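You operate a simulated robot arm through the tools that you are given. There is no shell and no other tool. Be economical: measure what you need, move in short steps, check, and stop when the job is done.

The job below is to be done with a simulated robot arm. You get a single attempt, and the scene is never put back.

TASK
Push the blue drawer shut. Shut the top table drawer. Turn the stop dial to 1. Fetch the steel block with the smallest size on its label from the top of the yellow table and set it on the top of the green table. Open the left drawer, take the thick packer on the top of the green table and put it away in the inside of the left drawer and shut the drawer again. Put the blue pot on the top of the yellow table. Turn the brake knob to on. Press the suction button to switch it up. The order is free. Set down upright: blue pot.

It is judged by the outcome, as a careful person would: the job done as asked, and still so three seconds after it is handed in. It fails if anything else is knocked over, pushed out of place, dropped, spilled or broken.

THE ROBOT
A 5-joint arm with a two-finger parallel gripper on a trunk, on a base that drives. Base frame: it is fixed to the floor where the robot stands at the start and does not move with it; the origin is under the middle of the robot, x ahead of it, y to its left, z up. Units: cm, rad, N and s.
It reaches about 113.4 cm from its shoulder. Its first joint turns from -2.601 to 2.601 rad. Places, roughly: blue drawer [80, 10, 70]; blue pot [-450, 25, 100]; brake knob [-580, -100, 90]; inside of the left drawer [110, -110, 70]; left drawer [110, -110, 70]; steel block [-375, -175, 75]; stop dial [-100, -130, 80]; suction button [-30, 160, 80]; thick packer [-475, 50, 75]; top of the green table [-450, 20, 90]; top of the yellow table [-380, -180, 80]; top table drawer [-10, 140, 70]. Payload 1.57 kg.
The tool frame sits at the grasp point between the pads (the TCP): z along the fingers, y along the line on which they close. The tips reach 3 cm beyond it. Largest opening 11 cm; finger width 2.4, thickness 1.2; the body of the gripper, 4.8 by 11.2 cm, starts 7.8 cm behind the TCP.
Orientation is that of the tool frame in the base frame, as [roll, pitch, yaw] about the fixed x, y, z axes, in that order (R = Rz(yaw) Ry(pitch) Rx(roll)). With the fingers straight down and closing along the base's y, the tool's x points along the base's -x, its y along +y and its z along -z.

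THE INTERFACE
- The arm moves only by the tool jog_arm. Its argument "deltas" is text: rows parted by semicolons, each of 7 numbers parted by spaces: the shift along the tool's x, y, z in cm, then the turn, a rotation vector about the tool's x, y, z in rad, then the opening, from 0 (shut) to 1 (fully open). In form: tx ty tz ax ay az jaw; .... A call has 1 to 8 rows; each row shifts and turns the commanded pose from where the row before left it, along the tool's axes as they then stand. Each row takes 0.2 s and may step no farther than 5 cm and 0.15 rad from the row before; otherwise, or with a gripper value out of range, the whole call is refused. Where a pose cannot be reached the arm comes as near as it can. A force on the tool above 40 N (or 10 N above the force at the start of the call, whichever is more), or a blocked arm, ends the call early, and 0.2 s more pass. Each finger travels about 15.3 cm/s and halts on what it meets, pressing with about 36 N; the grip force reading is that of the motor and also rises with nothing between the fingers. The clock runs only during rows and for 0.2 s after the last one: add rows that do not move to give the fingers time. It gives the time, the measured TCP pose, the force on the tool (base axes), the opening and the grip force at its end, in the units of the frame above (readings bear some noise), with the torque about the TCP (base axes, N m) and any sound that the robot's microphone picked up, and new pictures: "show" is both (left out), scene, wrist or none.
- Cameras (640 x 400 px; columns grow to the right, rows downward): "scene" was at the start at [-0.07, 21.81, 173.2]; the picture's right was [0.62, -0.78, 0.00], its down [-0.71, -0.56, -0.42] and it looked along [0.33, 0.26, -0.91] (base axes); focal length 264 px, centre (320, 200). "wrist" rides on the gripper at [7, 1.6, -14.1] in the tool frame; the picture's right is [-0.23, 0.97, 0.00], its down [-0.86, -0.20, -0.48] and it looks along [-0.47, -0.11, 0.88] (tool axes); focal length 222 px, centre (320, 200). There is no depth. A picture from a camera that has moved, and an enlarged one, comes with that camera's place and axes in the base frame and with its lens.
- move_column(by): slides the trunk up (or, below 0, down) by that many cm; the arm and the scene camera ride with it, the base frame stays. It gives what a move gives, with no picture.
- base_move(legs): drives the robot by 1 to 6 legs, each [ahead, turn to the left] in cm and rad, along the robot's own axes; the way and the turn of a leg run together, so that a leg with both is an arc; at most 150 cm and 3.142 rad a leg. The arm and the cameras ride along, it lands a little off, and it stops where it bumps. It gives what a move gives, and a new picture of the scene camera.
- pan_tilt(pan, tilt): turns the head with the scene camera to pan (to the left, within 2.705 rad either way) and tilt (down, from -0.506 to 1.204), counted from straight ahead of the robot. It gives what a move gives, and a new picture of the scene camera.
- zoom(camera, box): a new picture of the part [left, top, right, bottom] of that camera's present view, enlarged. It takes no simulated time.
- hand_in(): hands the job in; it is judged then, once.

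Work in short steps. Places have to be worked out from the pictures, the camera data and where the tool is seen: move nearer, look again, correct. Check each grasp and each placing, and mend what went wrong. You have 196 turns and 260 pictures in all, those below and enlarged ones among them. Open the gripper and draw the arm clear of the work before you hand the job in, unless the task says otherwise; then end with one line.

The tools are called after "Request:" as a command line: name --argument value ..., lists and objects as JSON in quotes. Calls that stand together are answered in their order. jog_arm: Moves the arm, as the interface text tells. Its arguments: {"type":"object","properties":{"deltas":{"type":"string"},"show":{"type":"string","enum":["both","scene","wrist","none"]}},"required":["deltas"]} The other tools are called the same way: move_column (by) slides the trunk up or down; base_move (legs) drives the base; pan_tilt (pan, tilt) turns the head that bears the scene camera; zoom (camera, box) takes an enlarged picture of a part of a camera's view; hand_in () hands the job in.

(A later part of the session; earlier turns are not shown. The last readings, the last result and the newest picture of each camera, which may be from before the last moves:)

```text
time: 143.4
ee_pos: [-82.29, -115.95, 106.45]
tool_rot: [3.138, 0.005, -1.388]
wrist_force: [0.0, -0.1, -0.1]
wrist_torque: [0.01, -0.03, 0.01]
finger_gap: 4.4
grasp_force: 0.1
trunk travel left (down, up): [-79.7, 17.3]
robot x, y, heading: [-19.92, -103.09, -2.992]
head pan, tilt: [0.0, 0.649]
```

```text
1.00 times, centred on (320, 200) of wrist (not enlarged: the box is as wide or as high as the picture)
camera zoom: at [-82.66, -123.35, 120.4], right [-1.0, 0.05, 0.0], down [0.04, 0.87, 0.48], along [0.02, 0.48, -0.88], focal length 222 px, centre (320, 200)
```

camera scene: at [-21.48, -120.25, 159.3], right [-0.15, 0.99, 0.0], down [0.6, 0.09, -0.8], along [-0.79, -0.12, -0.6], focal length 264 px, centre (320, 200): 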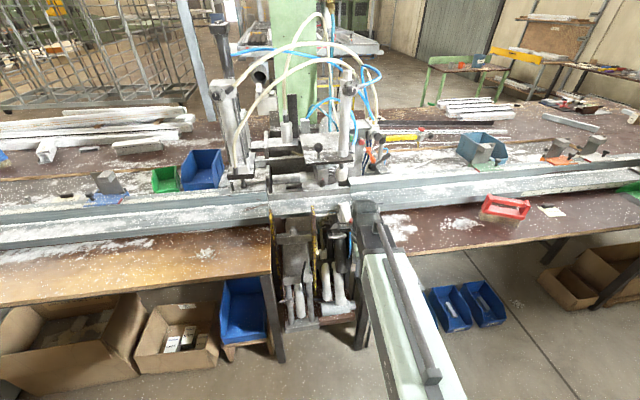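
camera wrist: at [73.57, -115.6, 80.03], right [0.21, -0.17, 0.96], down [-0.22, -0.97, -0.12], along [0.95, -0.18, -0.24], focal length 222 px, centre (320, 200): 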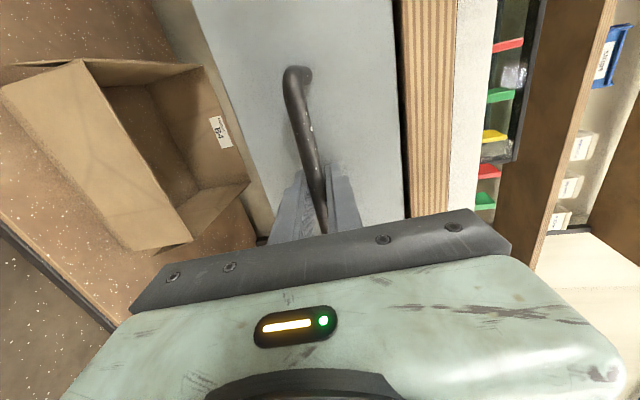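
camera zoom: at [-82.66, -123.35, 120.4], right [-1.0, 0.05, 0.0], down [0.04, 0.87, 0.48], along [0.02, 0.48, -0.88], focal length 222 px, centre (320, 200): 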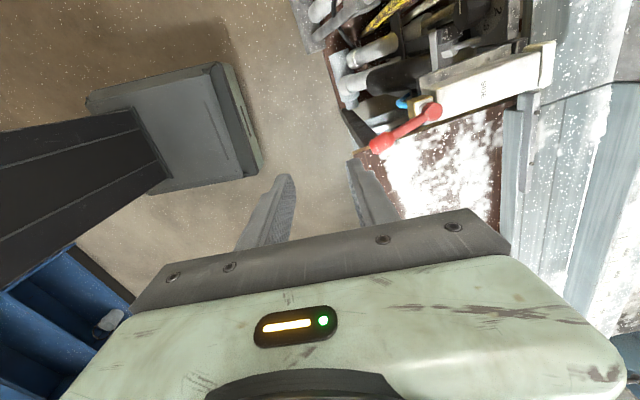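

No sign of displacement. Align the heading, back off 12 cm, then lower to look at the dial.

Request:
base_move --legs '[[0, 0.15], [-14, 0]]'

Request:
move_column --by -40

Request:
pan_tilt --pan -0.1 --tilt 0.55

Request:
zoom --camera "scene" --box '[240, 130, 400, 230]'

```text
time: 145.4
ee_pos: [-66.1, -120.99, 106.56]
tool_rot: [3.137, 0.005, -1.238]
wrist_force: [1.2, 1.2, 1.3]
wrist_torque: [-0.03, 0.03, -0.03]
finger_gap: 4.4
grasp_force: 0.0
trunk travel left (down, up): [-79.7, 17.3]
robot x, y, heading: [-6.37, -98.61, -2.853]
head pan, tilt: [0.0, 0.649]
camera scene: at [-5.33, -116.25, 179.31], right [-0.29, 0.96, 0.0], down [0.58, 0.17, -0.8], along [-0.76, -0.23, -0.6], focal length 264 px, centre (320, 200)
```

scene: 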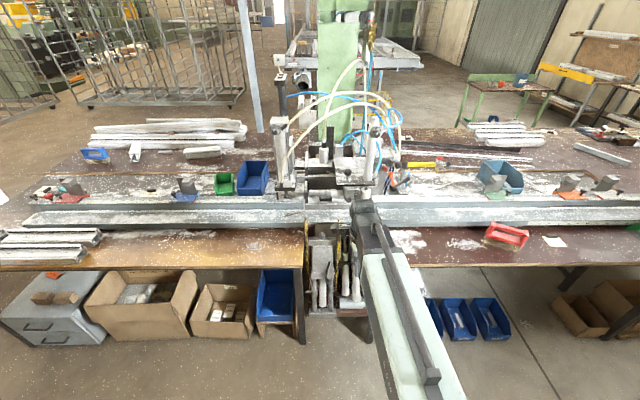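

```text
time: 149.2
ee_pos: [-66.18, -121.04, 66.47]
tool_rot: [3.137, 0.006, -1.239]
wrist_force: [-0.2, 0.7, -0.3]
wrist_torque: [-0.04, 0.02, 0.01]
finger_gap: 4.41
grasp_force: 0.1
trunk travel left (down, up): [-39.7, 57.3]
robot x, y, heading: [-6.08, -98.26, -2.855]
head pan, tilt: [0.0, 0.649]
```

```text
time: 149.9
ee_pos: [-66.22, -121.12, 66.46]
tool_rot: [3.138, 0.005, -1.239]
wrist_force: [0.1, 0.4, -0.2]
wrist_torque: [-0.04, 0.0, 0.0]
finger_gap: 4.39
grasp_force: 0.1
trunk travel left (down, up): [-39.7, 57.3]
robot x, y, heading: [-6.12, -98.62, -2.851]
head pan, tilt: [-0.099, 0.55]
camera scene: at [-5.99, -115.51, 140.18], right [-0.19, 0.98, 0.0], down [0.51, 0.1, -0.85], along [-0.84, -0.16, -0.52], focal length 264 px, centre (320, 200)
```

scene: 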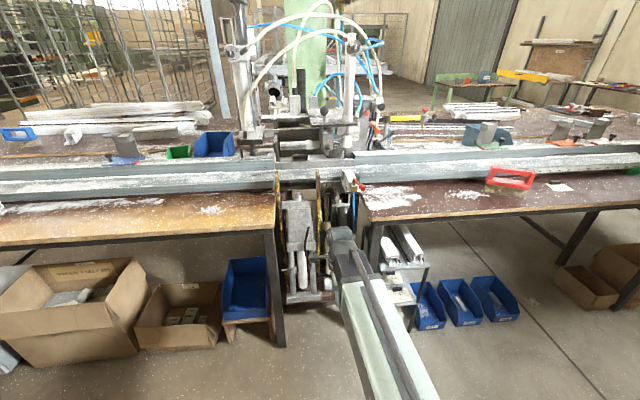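

```text
4.00 times, centred on (320, 180) of scene
camera zoom: at [-5.99, -115.51, 140.18], right [-0.19, 0.98, 0.0], down [0.51, 0.1, -0.85], along [-0.84, -0.16, -0.52], focal length 1055 px, centre (320, 280)
```

zoom: 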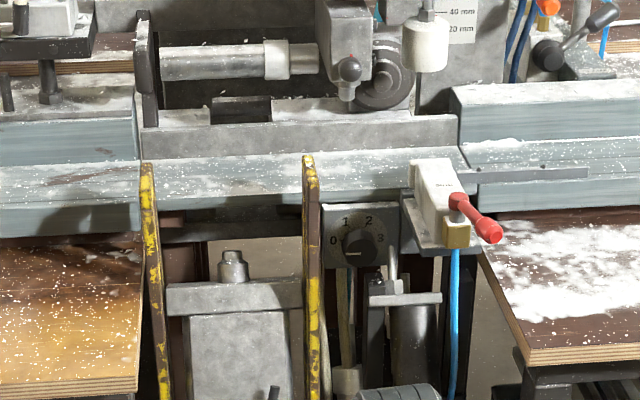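

Request:
zoom --camera "scene" --box '[308, 168, 356, 198]'

Request:
zoom --camera "wrist" --box '[0, 0, 640, 400]'

```text
13.33 times, centred on (332, 183) of scene
camera zoom: at [-5.99, -115.51, 140.18], right [-0.19, 0.98, 0.0], down [0.51, 0.1, -0.85], along [-0.84, -0.16, -0.52], focal length 3518 px, centre (160, 427)
```

zoom: 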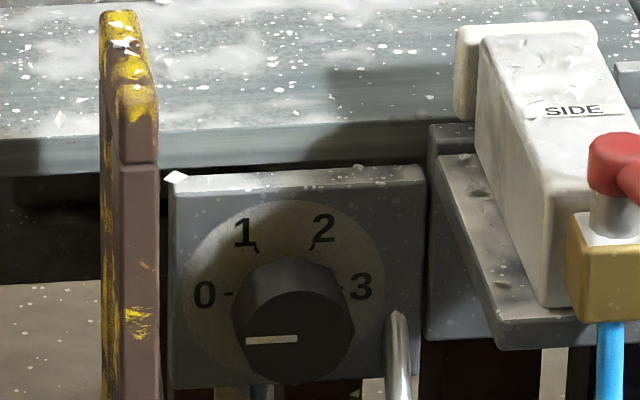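

```text
1.00 times, centred on (320, 200) of wrist (not enlarged: the box is as wide or as high as the picture)
camera zoom: at [-65.44, -128.4, 80.41], right [-0.99, -0.1, 0.0], down [-0.09, 0.87, 0.48], along [-0.05, 0.48, -0.88], focal length 222 px, centre (320, 200)
```

zoom: 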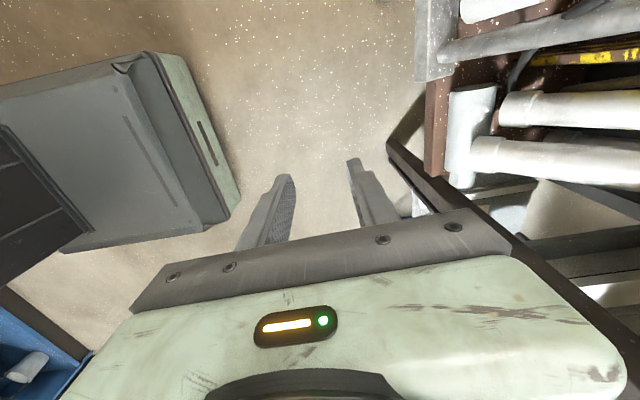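

The dial currently points at 0 with ticks about 60° apart; its face is at ≈(-100.9,-129.6,84.8). I back 10 cm for clearance and tilt the tool horizontal with the fingers closing near-vertically.

Request:
base_move --legs '[[-10, 0]]'

Request:
jog_arm --deltas "-2.8 0 0 -0.15 0 0 0.5; 0 0 0 -0.15 0 0 0.5; 0 0 0 -0.15 0 0 0.5; 0 0 0 -0.15 0 0 0.5; 0 0 0 -0.15 0 0 0.5; 0 0 0 -0.15 0 0 0.5; 0 0 0 -0.15 0 0 0.5; 0 0 0 -0.15 0 0 0.5" --show "none"

Request:
jog_arm --deltas "0 0 0 -0.15 0 0 0.5; 0 0 0 -0.15 0 0 0.5; 0 0 0 0 0 -0.12 0.5; 0 0 0 0 0 -0.12 0.5; 0 0 0 0 0 -0.11 0.5" --show "both"

```text
time: 151.1
ee_pos: [-56.43, -118.13, 66.38]
tool_rot: [3.138, 0.004, -1.239]
wrist_force: [0.1, 0.6, -1.0]
wrist_torque: [0.0, 0.01, 0.02]
finger_gap: 4.4
grasp_force: 0.1
trunk travel left (down, up): [-39.7, 57.3]
robot x, y, heading: [3.1, -96.1, -2.854]
head pan, tilt: [-0.099, 0.55]
camera scene: at [3.72, -112.62, 140.18], right [-0.19, 0.98, 0.0], down [0.51, 0.1, -0.85], along [-0.84, -0.16, -0.52], focal length 264 px, centre (320, 200)
```

scene: 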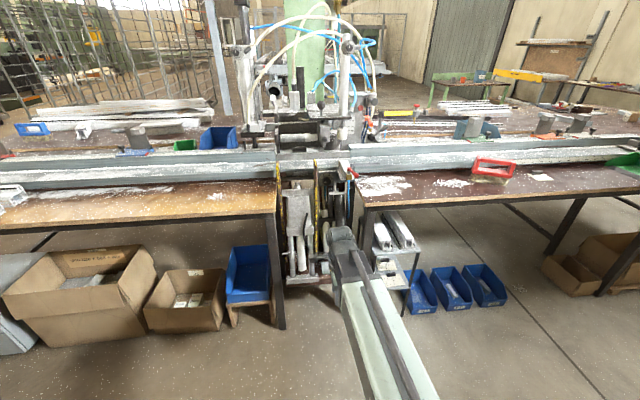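

```text
time: 152.9
ee_pos: [-72.38, -120.4, 81.66]
tool_rot: [1.94, 0.005, -1.239]
wrist_force: [-0.2, 0.5, -0.3]
wrist_torque: [-0.02, -0.01, 0.02]
finger_gap: 5.51
grasp_force: 0.0
out of reach, approached as far as the arm can: row 2, 3, 4, 5, 6, 7, 8
trunk travel left (down, up): [-39.7, 57.3]
robot x, y, heading: [3.47, -95.46, -2.852]
head pan, tilt: [-0.099, 0.55]
```

```text
time: 154.1
ee_pos: [-73.79, -120.76, 88.51]
tool_rot: [1.645, 0.358, -1.214]
wrist_force: [0.6, 0.6, 1.0]
wrist_torque: [0.0, 0.02, 0.01]
finger_gap: 5.49
grasp_force: 0.1
out of reach, approached as far as the arm can: row 1, 2
trunk travel left (down, up): [-39.7, 57.3]
robot x, y, heading: [3.4, -96.14, -2.851]
head pan, tilt: [-0.099, 0.55]
camera scene: at [3.73, -112.61, 140.18], right [-0.19, 0.98, 0.0], down [0.51, 0.1, -0.85], along [-0.84, -0.16, -0.52], focal length 264 px, centre (320, 200)
camera wrist: at [-58.2, -123.08, 88.52], right [-0.02, -0.14, 0.99], down [0.16, 0.98, 0.15], along [-0.99, 0.16, 0.0], focal length 222 px, centre (320, 200)
```

scene: 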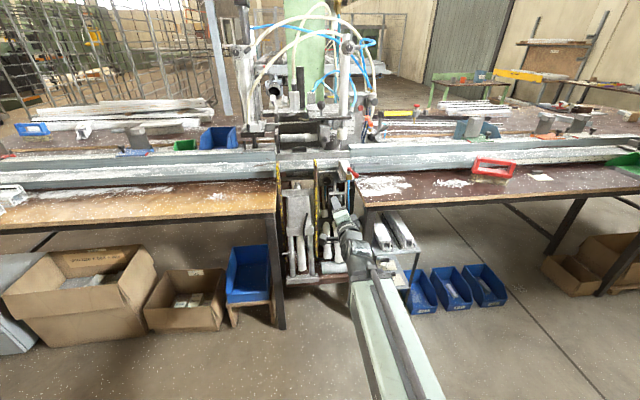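
wrist: 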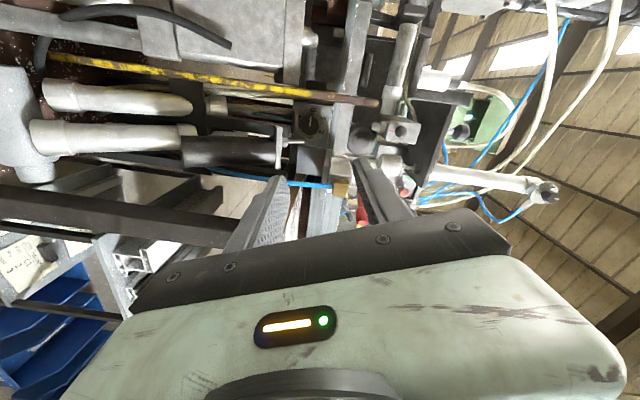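

The dial is where predicted (wrist view agrees). Lower 3.6 cm and advance to ~9 cm short.

Request:
move_column --by -3.6

Request:
jog_arm --deltas "-0.5 0.1 4 0 0 0 0.5; -0.1 0.26 4 0 0 0 0.5; -0.1 0.26 4 0 0 0 0.5; -0.1 0.26 4 0 0 0 0.5; -0.1 0.26 3 0 0 0 0.5" --show "wrist"

Request:
zoom --camera "wrist" --box '[220, 60, 420, 185]'

```text
time: 154.9
ee_pos: [-73.79, -120.74, 85.0]
tool_rot: [1.645, 0.357, -1.214]
wrist_force: [0.7, -0.6, 0.2]
wrist_torque: [0.01, -0.02, -0.02]
finger_gap: 5.51
grasp_force: 0.1
trunk travel left (down, up): [-36.1, 60.9]
robot x, y, heading: [3.76, -95.72, -2.854]
head pan, tilt: [-0.099, 0.55]
```

```text
time: 156.1
ee_pos: [-92.05, -126.46, 84.94]
tool_rot: [1.642, 0.357, -1.215]
wrist_force: [0.3, -0.4, 0.9]
wrist_torque: [-0.03, -0.03, 0.01]
finger_gap: 5.51
grasp_force: 0.1
trunk travel left (down, up): [-36.1, 60.9]
robot x, y, heading: [3.6, -95.86, -2.851]
head pan, tilt: [-0.099, 0.55]
camera wrist: at [-76.44, -128.8, 84.95], right [-0.02, -0.14, 0.99], down [0.16, 0.98, 0.14], along [-0.99, 0.16, 0.0], focal length 222 px, centre (320, 200)
```

wrist: 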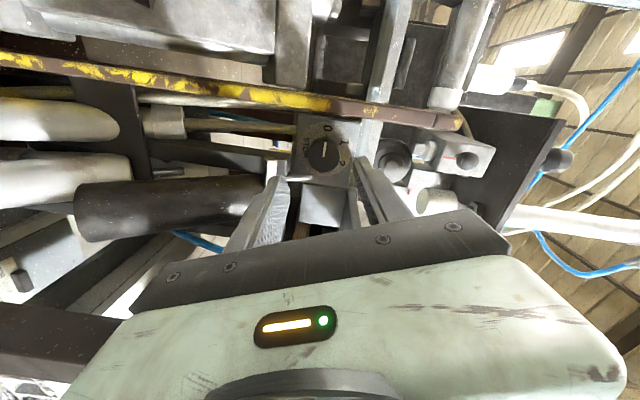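

```text
3.20 times, centred on (320, 122) of wrist
camera zoom: at [-76.44, -128.8, 84.95], right [-0.02, -0.14, 0.99], down [0.16, 0.98, 0.14], along [-0.99, 0.16, 0.0], focal length 711 px, centre (320, 448)
```

zoom: 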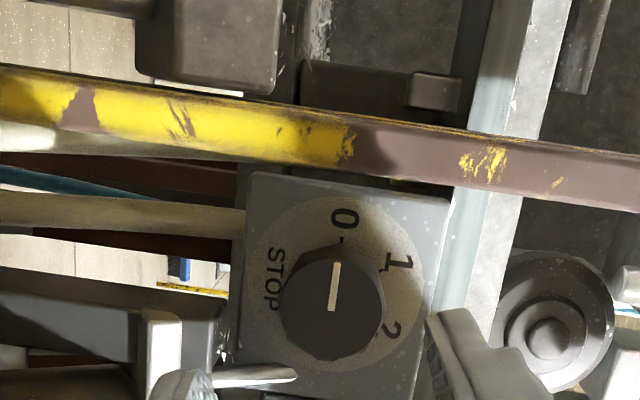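

"STOP" dial confirmed and centred. Advance 8.4 cm so the fingers straddle the knob, then close.

Request:
jog_arm --deltas "-0.08 0.18 2.8 0 0 0 0.5; -0.08 0.18 2.8 0 0 0 0.5; -0.08 0.18 2.8 0 0 0 0.5" --show "wrist"

```text
time: 156.9
ee_pos: [-100.06, -129.19, 84.99]
tool_rot: [1.645, 0.354, -1.215]
wrist_force: [0.0, -0.2, 0.4]
wrist_torque: [-0.04, -0.04, -0.02]
finger_gap: 5.49
grasp_force: 0.1
trunk travel left (down, up): [-36.1, 60.9]
robot x, y, heading: [3.38, -96.0, -2.852]
head pan, tilt: [-0.099, 0.55]
camera wrist: at [-84.37, -131.46, 84.95], right [-0.02, -0.14, 0.99], down [0.16, 0.98, 0.14], along [-0.99, 0.16, 0.0], focal length 222 px, centre (320, 200)
```

wrist: 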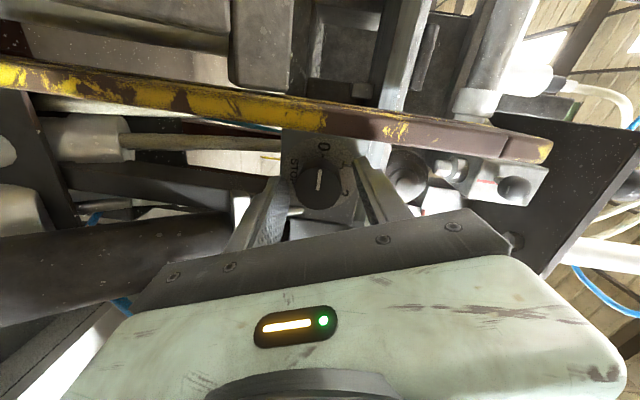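

Knob lies between the fingers; close.

Request:
jog_arm --deltas "0 0 0 0 0 0 0.3; 0 0 0 0 0 0 0.2; 0 0 0 0 0 0 0.2" --show "wrist"

```text
time: 157.7
ee_pos: [-100.06, -129.2, 84.88]
tool_rot: [1.647, 0.354, -1.215]
wrist_force: [2.5, 5.0, -10.6]
wrist_torque: [-0.14, 0.44, 0.28]
finger_gap: 3.84
grasp_force: 43.6
trunk travel left (down, up): [-36.1, 60.9]
robot x, y, heading: [3.42, -96.26, -2.848]
head pan, tilt: [-0.099, 0.55]
camera wrist: at [-84.41, -131.43, 84.84], right [-0.02, -0.14, 0.99], down [0.16, 0.98, 0.14], along [-0.99, 0.16, 0.0], focal length 222 px, centre (320, 200)
```

wrist: 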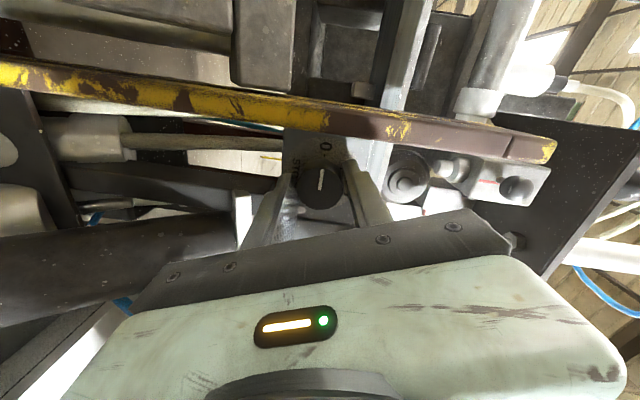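

Gripped (3.84 cm). Turn clockwise ~60° from 0 toward 1.

Request:
jog_arm --deltas "0 0 0 0 0 0.15 0.2; 0 0 0 0 0 0.15 0.2; 0 0 0 0 0 0.15 0.2; 0 0 0 0 0 0.15 0.2; 0 0 0 0 0 0.15 0.2; 0 0 0 0 0 0.15 0.2; 0 0 0 0 0 0.14 0.2" --show "wrist"

```text
time: 159.3
ee_pos: [-100.06, -129.09, 85.0]
tool_rot: [1.656, -0.684, -1.297]
wrist_force: [-12.1, 4.7, 4.1]
wrist_torque: [-0.35, 1.13, -0.15]
finger_gap: 3.88
grasp_force: 44.3
trunk travel left (down, up): [-36.1, 60.9]
robot x, y, heading: [3.19, -95.84, -2.855]
head pan, tilt: [-0.099, 0.55]
camera wrist: at [-85.69, -129.01, 91.51], right [-0.3, 0.74, 0.61], down [0.32, 0.68, -0.66], along [-0.9, 0.0, -0.44], focal length 222 px, centre (320, 200)
```

wrist: 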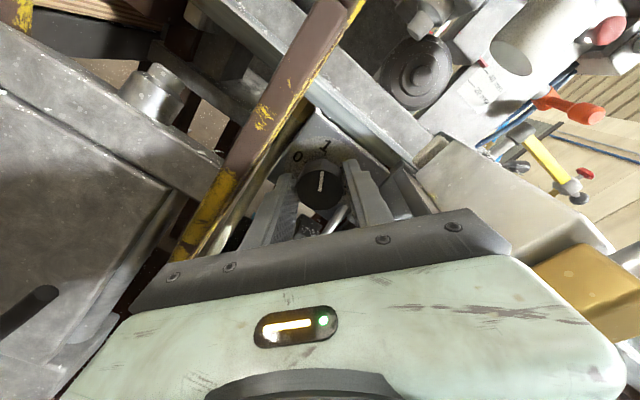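

Zoom to verify where the pointer sits.

Request:
zoom --camera "wrist" --box '[264, 125, 376, 195]'

```text
5.71 times, centred on (320, 160) of wrist
camera zoom: at [-85.69, -129.01, 91.51], right [-0.3, 0.74, 0.61], down [0.32, 0.68, -0.66], along [-0.9, 0.0, -0.44], focal length 1269 px, centre (320, 429)
```

zoom: 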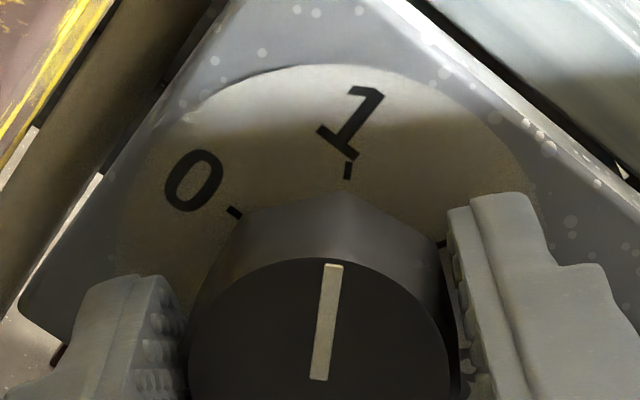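

Pointer lines up with the 1 tick. Release gently and withdraw straight back.

Request:
jog_arm --deltas "0 0 0 0 0 0 0.42; 0 0 0 0 0 0 0.42; 0 0 -2 0 0 0 0.42; 0 0 -4 0 0 0 0.42; 0 0 -4 0 0 0 0.42; 0 0 -4 0 0 0 0.42; 0 0 -4 0 0 0 0.42" --show "wrist"

Request:
zoom --camera "wrist" --box '[264, 95, 376, 165]'

```text
time: 160.9
ee_pos: [-82.97, -123.49, 85.03]
tool_rot: [1.656, -0.682, -1.293]
wrist_force: [-0.2, 1.4, -0.5]
wrist_torque: [0.0, 0.03, 0.0]
finger_gap: 4.64
grasp_force: 0.1
out of reach, approached as far as the arm can: row 4, 5, 7
trunk travel left (down, up): [-36.1, 60.9]
robot x, y, heading: [3.66, -96.1, -2.853]
head pan, tilt: [-0.099, 0.55]
camera wrist: at [-68.64, -123.34, 91.51], right [-0.3, 0.74, 0.61], down [0.32, 0.68, -0.66], along [-0.9, 0.0, -0.44], focal length 222 px, centre (320, 200)
```

wrist: 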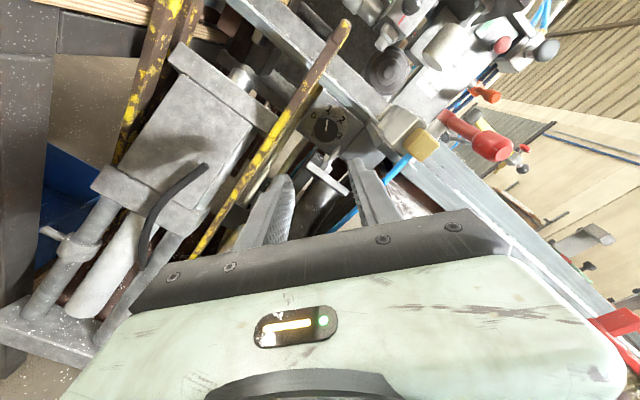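

```text
5.71 times, centred on (320, 130) of wrist
camera zoom: at [-68.64, -123.34, 91.51], right [-0.3, 0.74, 0.61], down [0.32, 0.68, -0.66], along [-0.9, 0.0, -0.44], focal length 1269 px, centre (320, 600)
```

zoom: 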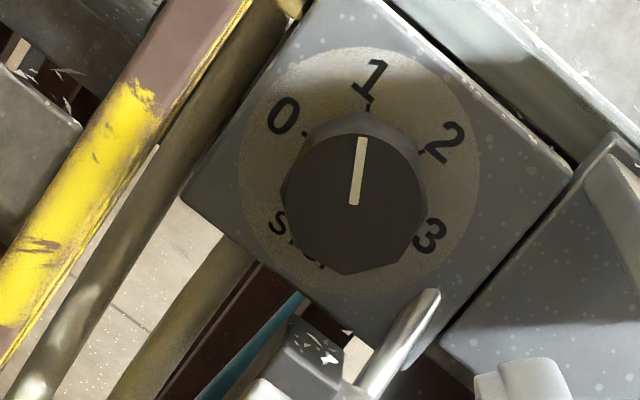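

Dial is at 1. Fold the tool to vertical and raise, then survey the route around the big table.

Request:
jog_arm --deltas "0 0 0 0 0 -0.14 0.3; 0 0 0 0 0 -0.14 0.3; 0 0 0 0 0 -0.14 0.3; 0 0 0 0 0 -0.14 0.3; 0 0 0 0 0 -0.13 0.3" --show "none"

Request:
move_column --by 30

Request:
jog_arm --deltas "0 0 0 0.15 0 0 0.3; 0 0 0 0.15 0 0 0.3; 0 0 0 0.15 0 0 0.3; 0 0 0 0.15 0 0 0.3; 0 0 0 0.15 0 0 0.3; 0 0 0 0.15 0 0 0.3; 0 0 0 0.15 0 0 0.3; 0 0 0 0.15 0 0 0.3" --show "none"

Request:
jog_arm --deltas "0 0 0 0.15 0 0 0.3; 0 0 0 0.14 0 0 0.3; 0 -4.5 0 0 0 0 0.3; 0 -4.5 0 0 0 0 0.3; 0 -4.5 0 0 0 0 0.3; 0 -4.5 0 0 0 0 0.3; 0 -4.5 0 0 0 0 0.3" --show "none"

Request:
pan_tilt --pan -0.7 --tilt 0.35

Request:
pan_tilt --pan 0.5 --tilt 0.35

```text
time: 162.1
ee_pos: [-82.93, -123.56, 85.0]
tool_rot: [1.638, 0.009, -1.238]
wrist_force: [-0.1, -0.5, 0.7]
wrist_torque: [-0.02, 0.0, 0.02]
finger_gap: 3.31
grasp_force: 0.0
trunk travel left (down, up): [-36.1, 60.9]
robot x, y, heading: [3.1, -95.52, -2.852]
head pan, tilt: [-0.099, 0.55]
```

```text
time: 165.1
ee_pos: [-83.0, -123.41, 115.0]
tool_rot: [1.639, 0.008, -1.238]
wrist_force: [0.4, 0.1, -0.3]
wrist_torque: [0.01, 0.04, 0.0]
finger_gap: 3.29
grasp_force: 0.0
trunk travel left (down, up): [-66.1, 30.9]
robot x, y, heading: [3.3, -96.05, -2.852]
head pan, tilt: [-0.099, 0.55]
```

```text
time: 166.9
ee_pos: [-83.1, -123.46, 93.94]
tool_rot: [2.84, 0.007, -1.238]
wrist_force: [0.1, 0.6, -0.8]
wrist_torque: [-0.03, 0.0, 0.04]
finger_gap: 3.31
grasp_force: 0.0
out of reach, approached as far as the arm can: row 1, 2, 3, 4, 5, 6, 7, 8
trunk travel left (down, up): [-66.1, 30.9]
robot x, y, heading: [3.14, -95.69, -2.852]
head pan, tilt: [-0.099, 0.55]
```

```text
time: 168.5
ee_pos: [-61.69, -116.03, 92.84]
tool_rot: [3.126, 0.006, -1.239]
wrist_force: [-0.3, 0.5, -0.1]
wrist_torque: [-0.01, 0.01, -0.01]
finger_gap: 3.3
grasp_force: 0.0
out of reach, approached as far as the arm can: row 1
trunk travel left (down, up): [-66.1, 30.9]
robot x, y, heading: [3.72, -95.74, -2.844]
head pan, tilt: [-0.099, 0.55]
```

```text
time: 169.5
ee_pos: [-61.77, -116.06, 92.93]
tool_rot: [3.128, 0.006, -1.239]
wrist_force: [0.2, 0.0, 0.0]
wrist_torque: [0.04, -0.01, 0.01]
finger_gap: 3.29
grasp_force: 0.1
trunk travel left (down, up): [-66.1, 30.9]
robot x, y, heading: [3.69, -96.01, -2.851]
head pan, tilt: [-0.7, 0.351]
camera scene: at [4.01, -107.21, 168.4], right [0.4, 0.92, 0.0], down [0.32, -0.14, -0.94], along [-0.86, 0.37, -0.34], focal length 264 px, centre (320, 200)
```

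scene: 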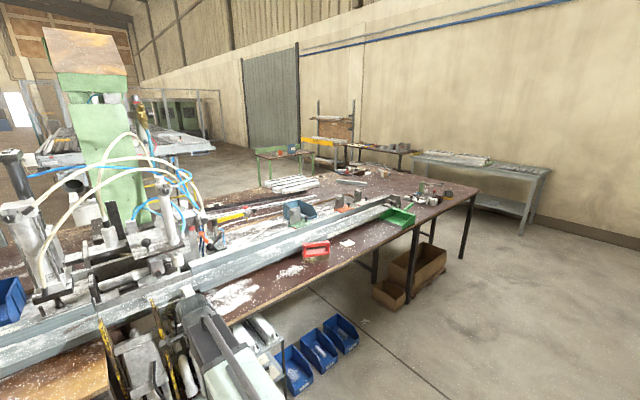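

```text
time: 170.9
ee_pos: [-61.84, -115.96, 92.83]
tool_rot: [3.127, 0.007, -1.239]
wrist_force: [-0.7, 0.4, 0.0]
wrist_torque: [-0.01, 0.02, 0.02]
finger_gap: 3.26
grasp_force: 0.0
trunk travel left (down, up): [-66.1, 30.9]
robot x, y, heading: [3.77, -95.91, -2.853]
head pan, tilt: [0.499, 0.351]
camera scene: at [5.98, -117.52, 168.41], right [-0.71, 0.71, 0.0], down [0.24, 0.24, -0.94], along [-0.66, -0.67, -0.34], focal length 264 px, centre (320, 200)
```

scene: 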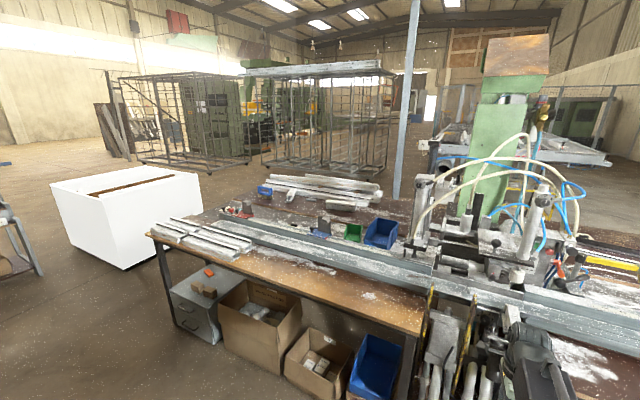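

North route: around the big table's right end, along a ~90 cm corridor by the wall bench. Raise and drive in pieces.

Request:
move_column --by 22

Request:
base_move --legs '[[0, -1.493], [150, 0], [150, 0]]'

Request:
pan_tilt --pan 0.7 --tilt 0.5

```text
time: 173.2
ee_pos: [-61.64, -115.95, 114.84]
tool_rot: [3.127, 0.006, -1.239]
wrist_force: [-0.8, -0.7, 0.2]
wrist_torque: [0.02, 0.0, -0.01]
finger_gap: 3.32
grasp_force: 0.0
trunk travel left (down, up): [-88.1, 8.9]
robot x, y, heading: [3.2, -95.51, -2.85]
head pan, tilt: [0.499, 0.351]
```

```text
time: 191.3
ee_pos: [-131.32, 247.17, 114.77]
tool_rot: [3.126, 0.006, -2.727]
wrist_force: [-0.6, -0.4, 0.2]
wrist_torque: [0.04, 0.02, -0.01]
finger_gap: 3.29
grasp_force: 0.0
trunk travel left (down, up): [-88.1, 8.9]
robot x, y, heading: [-105.7, 183.94, 1.933]
head pan, tilt: [0.499, 0.351]
camera scene: at [-127.11, 179.66, 190.41], right [0.65, 0.76, 0.0], down [0.26, -0.22, -0.94], along [-0.72, 0.61, -0.34], focal length 264 px, centre (320, 200)
```

scene: 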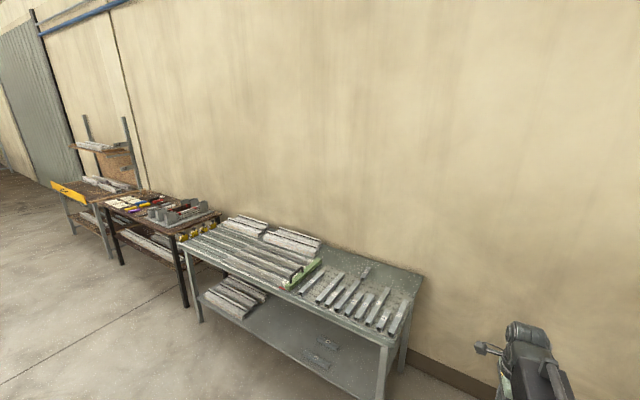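

```text
time: 192.0
ee_pos: [-131.51, 247.04, 114.86]
tool_rot: [3.127, 0.006, -2.726]
wrist_force: [0.3, -0.1, -0.6]
wrist_torque: [0.03, 0.0, -0.02]
finger_gap: 3.29
grasp_force: 0.0
trunk travel left (down, up): [-88.1, 8.9]
robot x, y, heading: [-105.49, 184.08, 1.938]
head pan, tilt: [0.7, 0.499]
camera scene: at [-127.97, 178.03, 189.05], right [0.48, 0.88, 0.0], down [0.42, -0.23, -0.88], along [-0.77, 0.42, -0.48], focal length 264 px, centre (320, 200)
```

scene: 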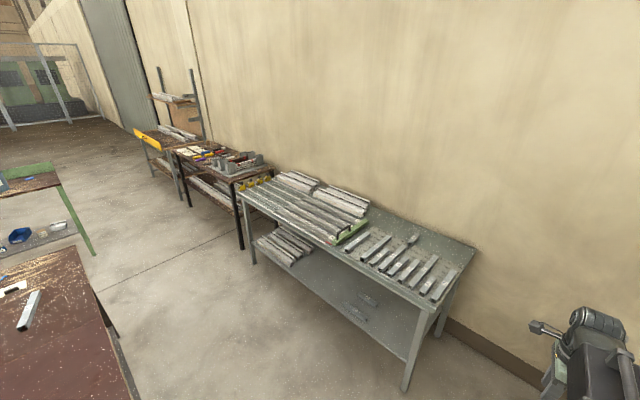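

The corridor is ~115 cm wide. Drive through it to the far side and look at the green table.

Request:
base_move --legs '[[0, 0.927], [88, 0], [0, 0.588], [125, 0]]'

Request:
pan_tilt --pan 0.2 --tilt 0.55

Request:
pan_tilt --pan 0.9 --tilt 0.45

```text
time: 206.6
ee_pos: [-373.99, 149.44, 114.73]
tool_rot: [3.128, 0.007, -1.218]
wrist_force: [0.4, 0.2, -1.2]
wrist_torque: [0.0, -0.02, 0.03]
finger_gap: 3.3
grasp_force: 0.0
trunk travel left (down, up): [-88.1, 8.9]
robot x, y, heading: [-309.27, 170.94, -2.836]
head pan, tilt: [0.7, 0.499]
camera scene: at [-304.83, 148.52, 189.04], right [-0.85, 0.53, 0.0], down [0.26, 0.41, -0.88], along [-0.47, -0.74, -0.48], focal length 264 px, centre (320, 200)
```

scene: 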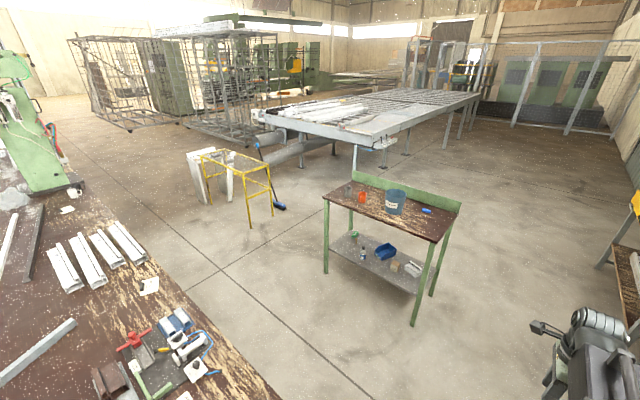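

```text
time: 207.5
ee_pos: [-373.94, 149.44, 114.84]
tool_rot: [3.128, 0.007, -1.219]
wrist_force: [-0.4, 0.0, -0.1]
wrist_torque: [-0.02, 0.0, 0.0]
finger_gap: 3.32
grasp_force: 0.0
trunk travel left (down, up): [-88.1, 8.9]
robot x, y, heading: [-309.32, 170.78, -2.833]
head pan, tilt: [0.201, 0.55]
camera scene: at [-307.77, 151.84, 188.58], right [-0.49, 0.87, 0.0], down [0.46, 0.26, -0.85], along [-0.74, -0.42, -0.52], focal length 264 px, centre (320, 200)
```

scene: 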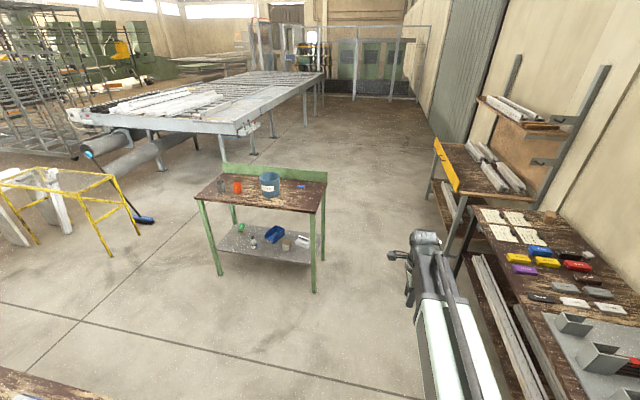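

```text
time: 208.6
ee_pos: [-373.93, 149.31, 114.76]
tool_rot: [3.127, 0.007, -1.219]
wrist_force: [0.5, 0.0, -0.6]
wrist_torque: [-0.01, 0.01, -0.01]
finger_gap: 3.28
grasp_force: 0.0
trunk travel left (down, up): [-88.1, 8.9]
robot x, y, heading: [-309.3, 170.64, -2.834]
head pan, tilt: [0.901, 0.45]
camera scene: at [-303.19, 147.64, 189.49], right [-0.94, 0.35, 0.0], down [0.15, 0.41, -0.9], along [-0.32, -0.84, -0.44], focal length 264 px, centre (320, 200)
```

scene: 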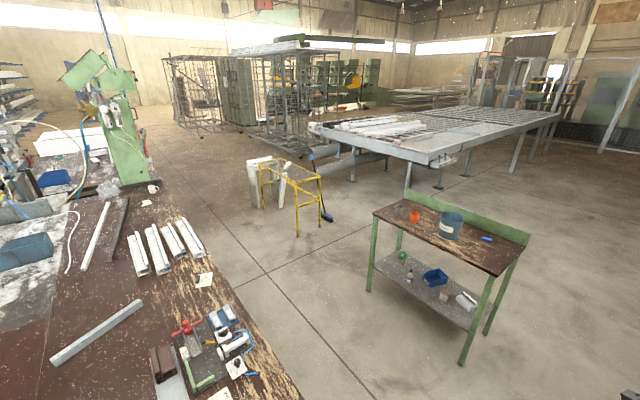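

The green table and yellow frame table are in view. Drive around the big table's corner into the aisle between them.

Request:
base_move --legs '[[77, 0], [0, 1.417], [140, 0]]'

Request:
pan_tilt --pan 0.1 --tilt 0.6

Request:
pan_tilt --pan -1.3 --tilt 0.6

```text
time: 222.8
ee_pos: [-348.41, -57.21, 114.82]
tool_rot: [3.128, 0.007, 0.205]
wrist_force: [-0.1, -0.5, -0.4]
wrist_torque: [-0.02, 0.06, -0.02]
finger_gap: 3.31
grasp_force: 0.1
trunk travel left (down, up): [-88.1, 8.9]
robot x, y, heading: [-360.65, 9.8, -1.4]
head pan, tilt: [0.901, 0.45]
camera scene: at [-336.72, 12.69, 189.49], right [-0.48, -0.88, 0.0], down [-0.38, 0.21, -0.9], along [0.79, -0.43, -0.44], focal length 264 px, centre (320, 200)
```

scene: 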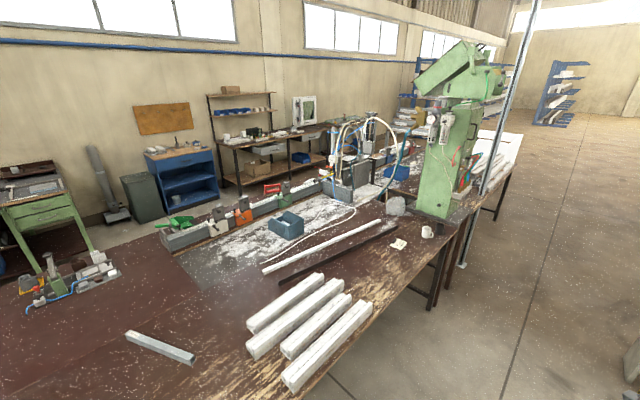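

```text
time: 223.9
ee_pos: [-348.46, -57.22, 114.85]
tool_rot: [3.127, 0.007, 0.205]
wrist_force: [0.5, 0.0, -1.3]
wrist_torque: [0.02, 0.02, 0.02]
finger_gap: 3.28
grasp_force: 0.1
trunk travel left (down, up): [-88.1, 8.9]
robot x, y, heading: [-360.89, 9.8, -1.399]
head pan, tilt: [0.099, 0.6]
camera scene: at [-342.43, 8.59, 188.13], right [-0.96, -0.27, 0.0], down [-0.15, 0.54, -0.83], along [0.22, -0.8, -0.56], focal length 264 px, centre (320, 200)
```

scene: 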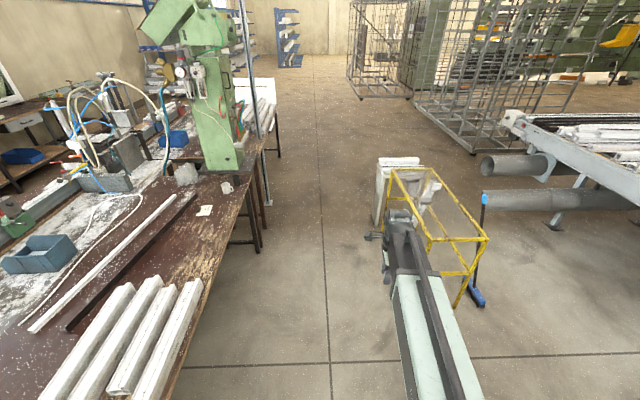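

```text
time: 225.4
ee_pos: [-348.43, -57.13, 114.91]
tool_rot: [3.127, 0.008, 0.205]
wrist_force: [-0.7, 0.3, 0.1]
wrist_torque: [-0.01, 0.03, -0.02]
finger_gap: 3.28
grasp_force: 0.1
trunk travel left (down, up): [-88.1, 8.9]
robot x, y, heading: [-360.8, 9.79, -1.403]
head pan, tilt: [-1.3, 0.6]
camera scene: at [-352.78, 13.34, 188.13], right [-0.43, 0.9, 0.0], down [0.51, 0.24, -0.83], along [-0.75, -0.35, -0.56], focal length 264 px, centre (320, 200)
```

scene: 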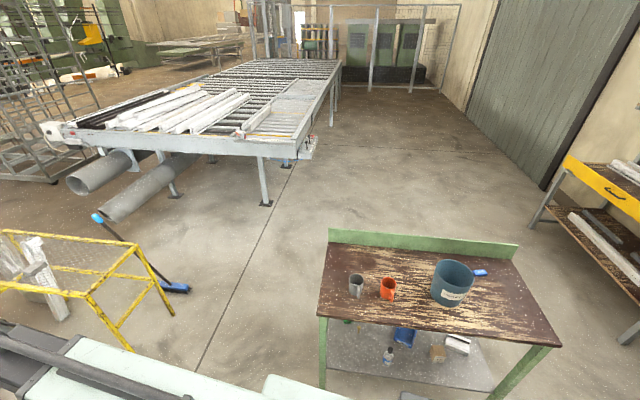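

Request:
zoom --camera "scene" --box '[320, 225, 560, 375]'

Request:
zoom --camera "scene" --box '[0, 200, 192, 320]'

```text
2.67 times, centred on (440, 300) of scene
camera zoom: at [-352.78, 13.34, 188.13], right [-0.43, 0.9, 0.0], down [0.51, 0.24, -0.83], along [-0.75, -0.35, -0.56], focal length 704 px, centre (0, -67)
```

zoom: 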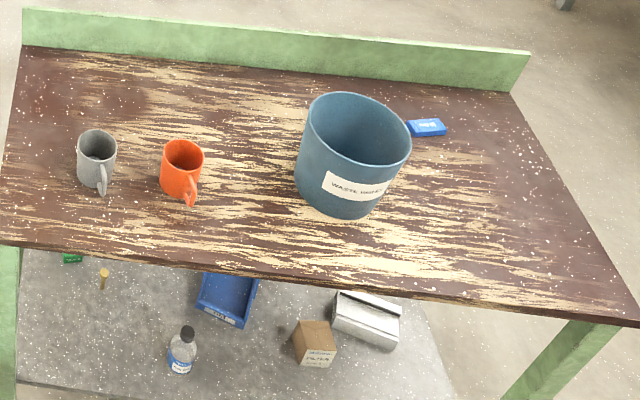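

```text
3.33 times, centred on (96, 260) of scene
camera zoom: at [-352.78, 13.34, 188.13], right [-0.43, 0.9, 0.0], down [0.51, 0.24, -0.83], along [-0.75, -0.35, -0.56], focal length 879 px, centre (1067, 0)
```

zoom: 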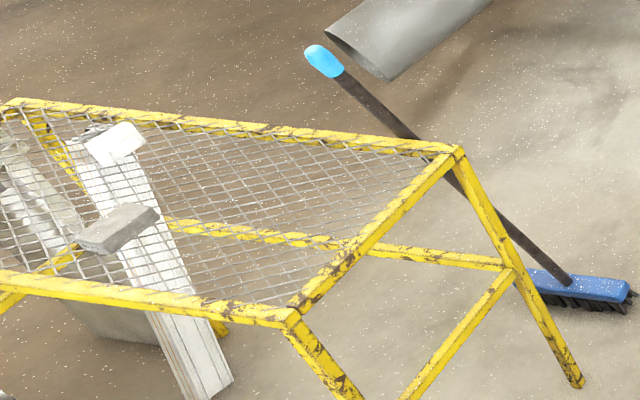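

The pot is a wide open bucket, the packer a small blue block behind it; the steel blocks lie on the yellow mesh table. Drive to a diagonal position beside the yellow table to read the labels.

Request:
base_move --legs '[[0, 0.07], [129, 0], [0, -0.9]]'

Request:
pan_tilt --pan 0.1 --tilt 0.95

Request:
zoom --camera "wrist" --box '[0, 0, 640, 400]'

```text
time: 234.7
ee_pos: [-370.18, -170.33, 114.75]
tool_rot: [3.128, 0.004, -0.614]
wrist_force: [-0.1, -0.2, 0.4]
wrist_torque: [-0.06, -0.04, 0.0]
finger_gap: 3.27
grasp_force: 0.0
trunk travel left (down, up): [-88.1, 8.9]
robot x, y, heading: [-328.42, -116.22, -2.216]
head pan, tilt: [-1.3, 0.6]
camera scene: at [-320.65, -119.56, 188.14], right [0.36, 0.93, 0.0], down [0.53, -0.21, -0.82], along [-0.77, 0.3, -0.57], focal length 264 px, centre (320, 200)
```

scene: 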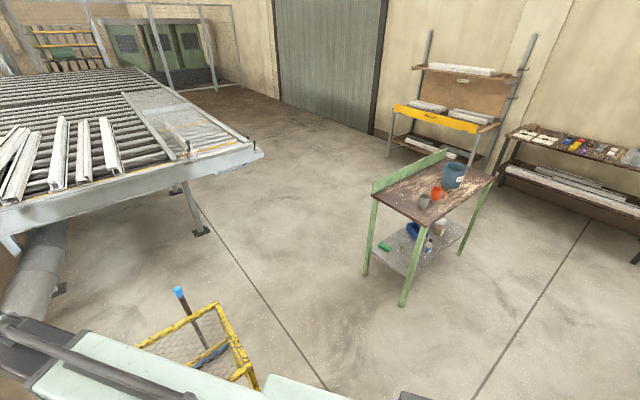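

```text
time: 236.2
ee_pos: [-370.13, -170.27, 114.77]
tool_rot: [3.127, 0.007, -0.615]
wrist_force: [-0.2, -0.8, -0.2]
wrist_torque: [0.03, -0.04, 0.04]
finger_gap: 3.29
grasp_force: 0.0
trunk travel left (down, up): [-88.1, 8.9]
robot x, y, heading: [-328.2, -116.22, -2.216]
head pan, tilt: [0.099, 0.949]
camera scene: at [-316.06, -129.07, 185.29], right [-0.86, 0.52, 0.0], down [0.42, 0.7, -0.58], along [-0.3, -0.5, -0.81], focal length 264 px, centre (320, 200)
```

scene: 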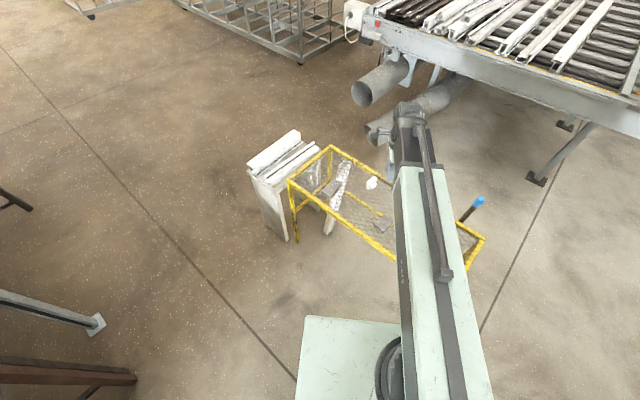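

```text
1.00 times, centred on (320, 200) of wrist (not enlarged: the box is as wide or as high as the picture)
camera zoom: at [-365.26, -175.71, 128.82], right [-0.75, -0.67, 0.02], down [-0.58, 0.66, 0.48], along [-0.33, 0.35, -0.88], focal length 222 px, centre (320, 200)
```

zoom: 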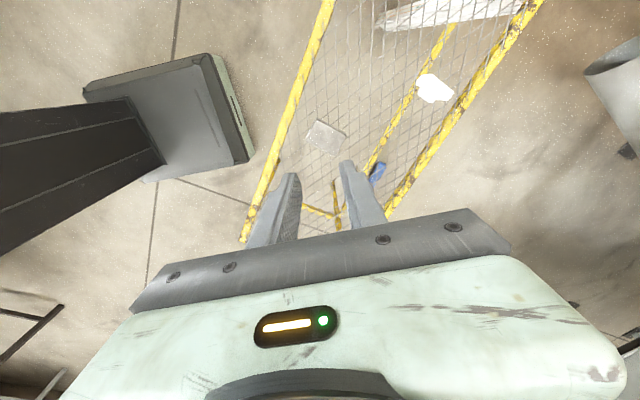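

Request:
zoom --camera "scene" --box '[272, 135, 416, 225]'

Request:
zoom --camera "wrist" --box '[290, 50, 482, 170]'

```text
4.44 times, centred on (344, 180) of scene
camera zoom: at [-316.06, -129.07, 185.29], right [-0.86, 0.52, 0.0], down [0.42, 0.7, -0.58], along [-0.3, -0.5, -0.81], focal length 1172 px, centre (213, 289)
```

zoom: 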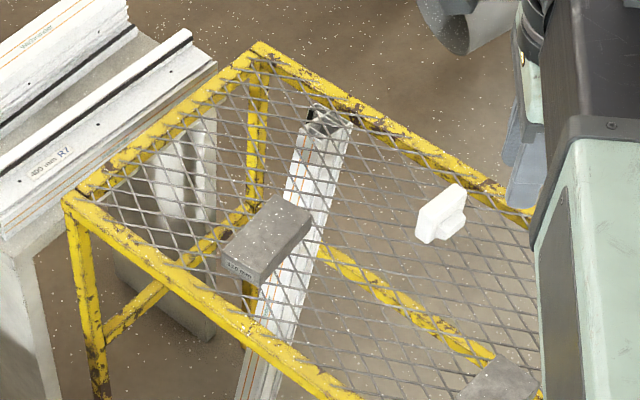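

```text
3.33 times, centred on (386, 110) of wrist
camera zoom: at [-365.26, -175.71, 128.82], right [-0.75, -0.67, 0.02], down [-0.58, 0.66, 0.48], along [-0.33, 0.35, -0.88], focal length 740 px, centre (100, 500)
```

zoom: 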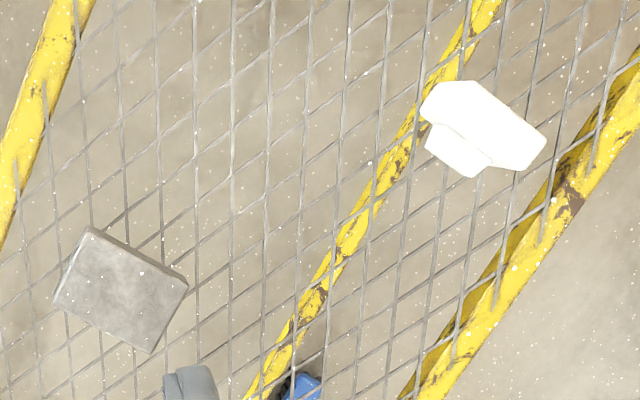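

Two steel blocks with labels on their sides; swing the arm to the right to clear the view.

Request:
jog_arm --deltas "-4.8 0 0 0 0 0 0.3; -4.8 0 0 0 0 0 0.3; -4.8 0 0 0 0 0 0.3; -4.8 -1 0 0 0 0 0.3; -4.5 -2 0 0 0 0 0.3; -4.5 -2 0 0 0 0 0.3; -4 -3 0 0 0 0 0.3" --show "scene"

Request:
zoom --camera "scene" --box '[272, 135, 464, 255]'

```text
time: 237.8
ee_pos: [-391.66, -145.14, 114.87]
tool_rot: [3.128, 0.006, -0.613]
wrist_force: [0.5, -0.2, 1.1]
wrist_torque: [-0.01, 0.01, 0.02]
finger_gap: 3.31
grasp_force: 0.0
trunk travel left (down, up): [-88.1, 8.9]
robot x, y, heading: [-328.47, -116.19, -2.215]
head pan, tilt: [0.099, 0.949]
camera scene: at [-316.06, -129.0, 185.3], right [-0.86, 0.52, 0.0], down [0.42, 0.7, -0.58], along [-0.3, -0.5, -0.81], focal length 264 px, centre (320, 200)
```

scene: 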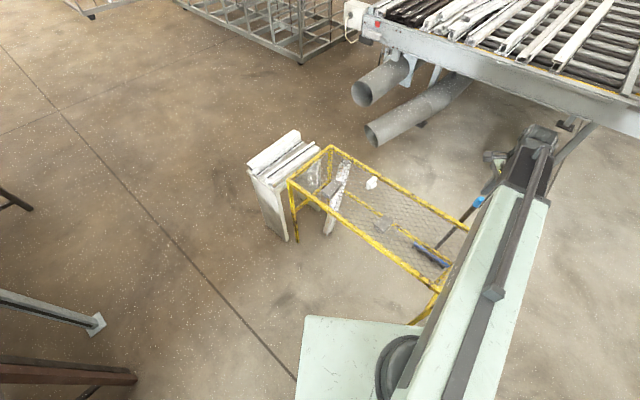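

```text
3.33 times, centred on (368, 195) of scene
camera zoom: at [-316.06, -129.0, 185.3], right [-0.86, 0.52, 0.0], down [0.42, 0.7, -0.58], along [-0.3, -0.5, -0.81], focal length 879 px, centre (160, 217)
```

zoom: 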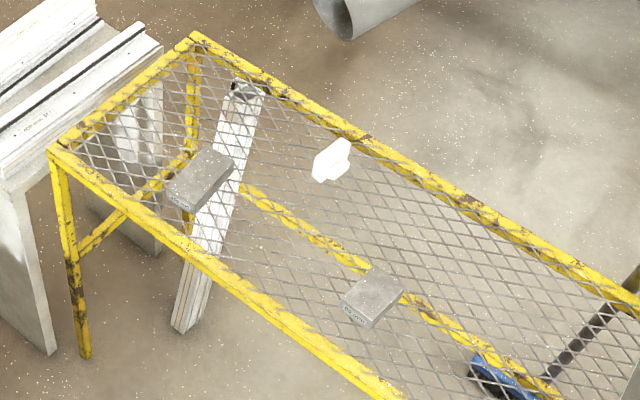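

Request:
zoom --camera "scene" --box '[316, 175, 348, 195]'

Request:
zoom --camera "scene" --box '[364, 213, 396, 233]'

```text
16.00 times, centred on (332, 185) of scene
camera zoom: at [-316.06, -129.0, 185.3], right [-0.86, 0.52, 0.0], down [0.42, 0.7, -0.58], along [-0.3, -0.5, -0.81], focal length 4221 px, centre (128, 440)
```

zoom: 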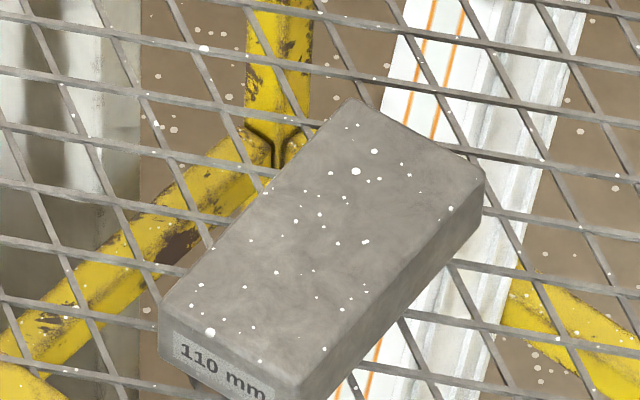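

```text
16.00 times, centred on (380, 223) of scene
camera zoom: at [-316.06, -129.0, 185.3], right [-0.86, 0.52, 0.0], down [0.42, 0.7, -0.58], along [-0.3, -0.5, -0.81], focal length 4221 px, centre (-640, -168)
```

zoom: 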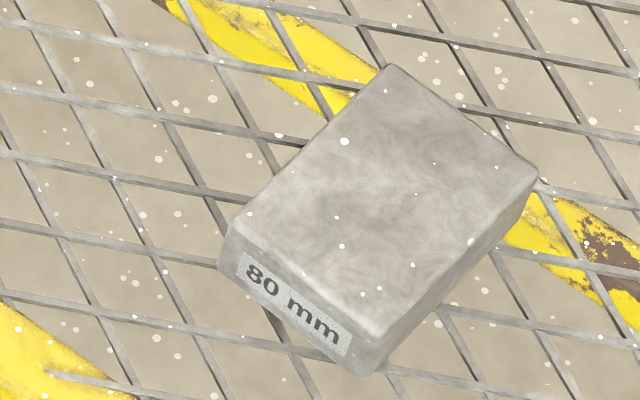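

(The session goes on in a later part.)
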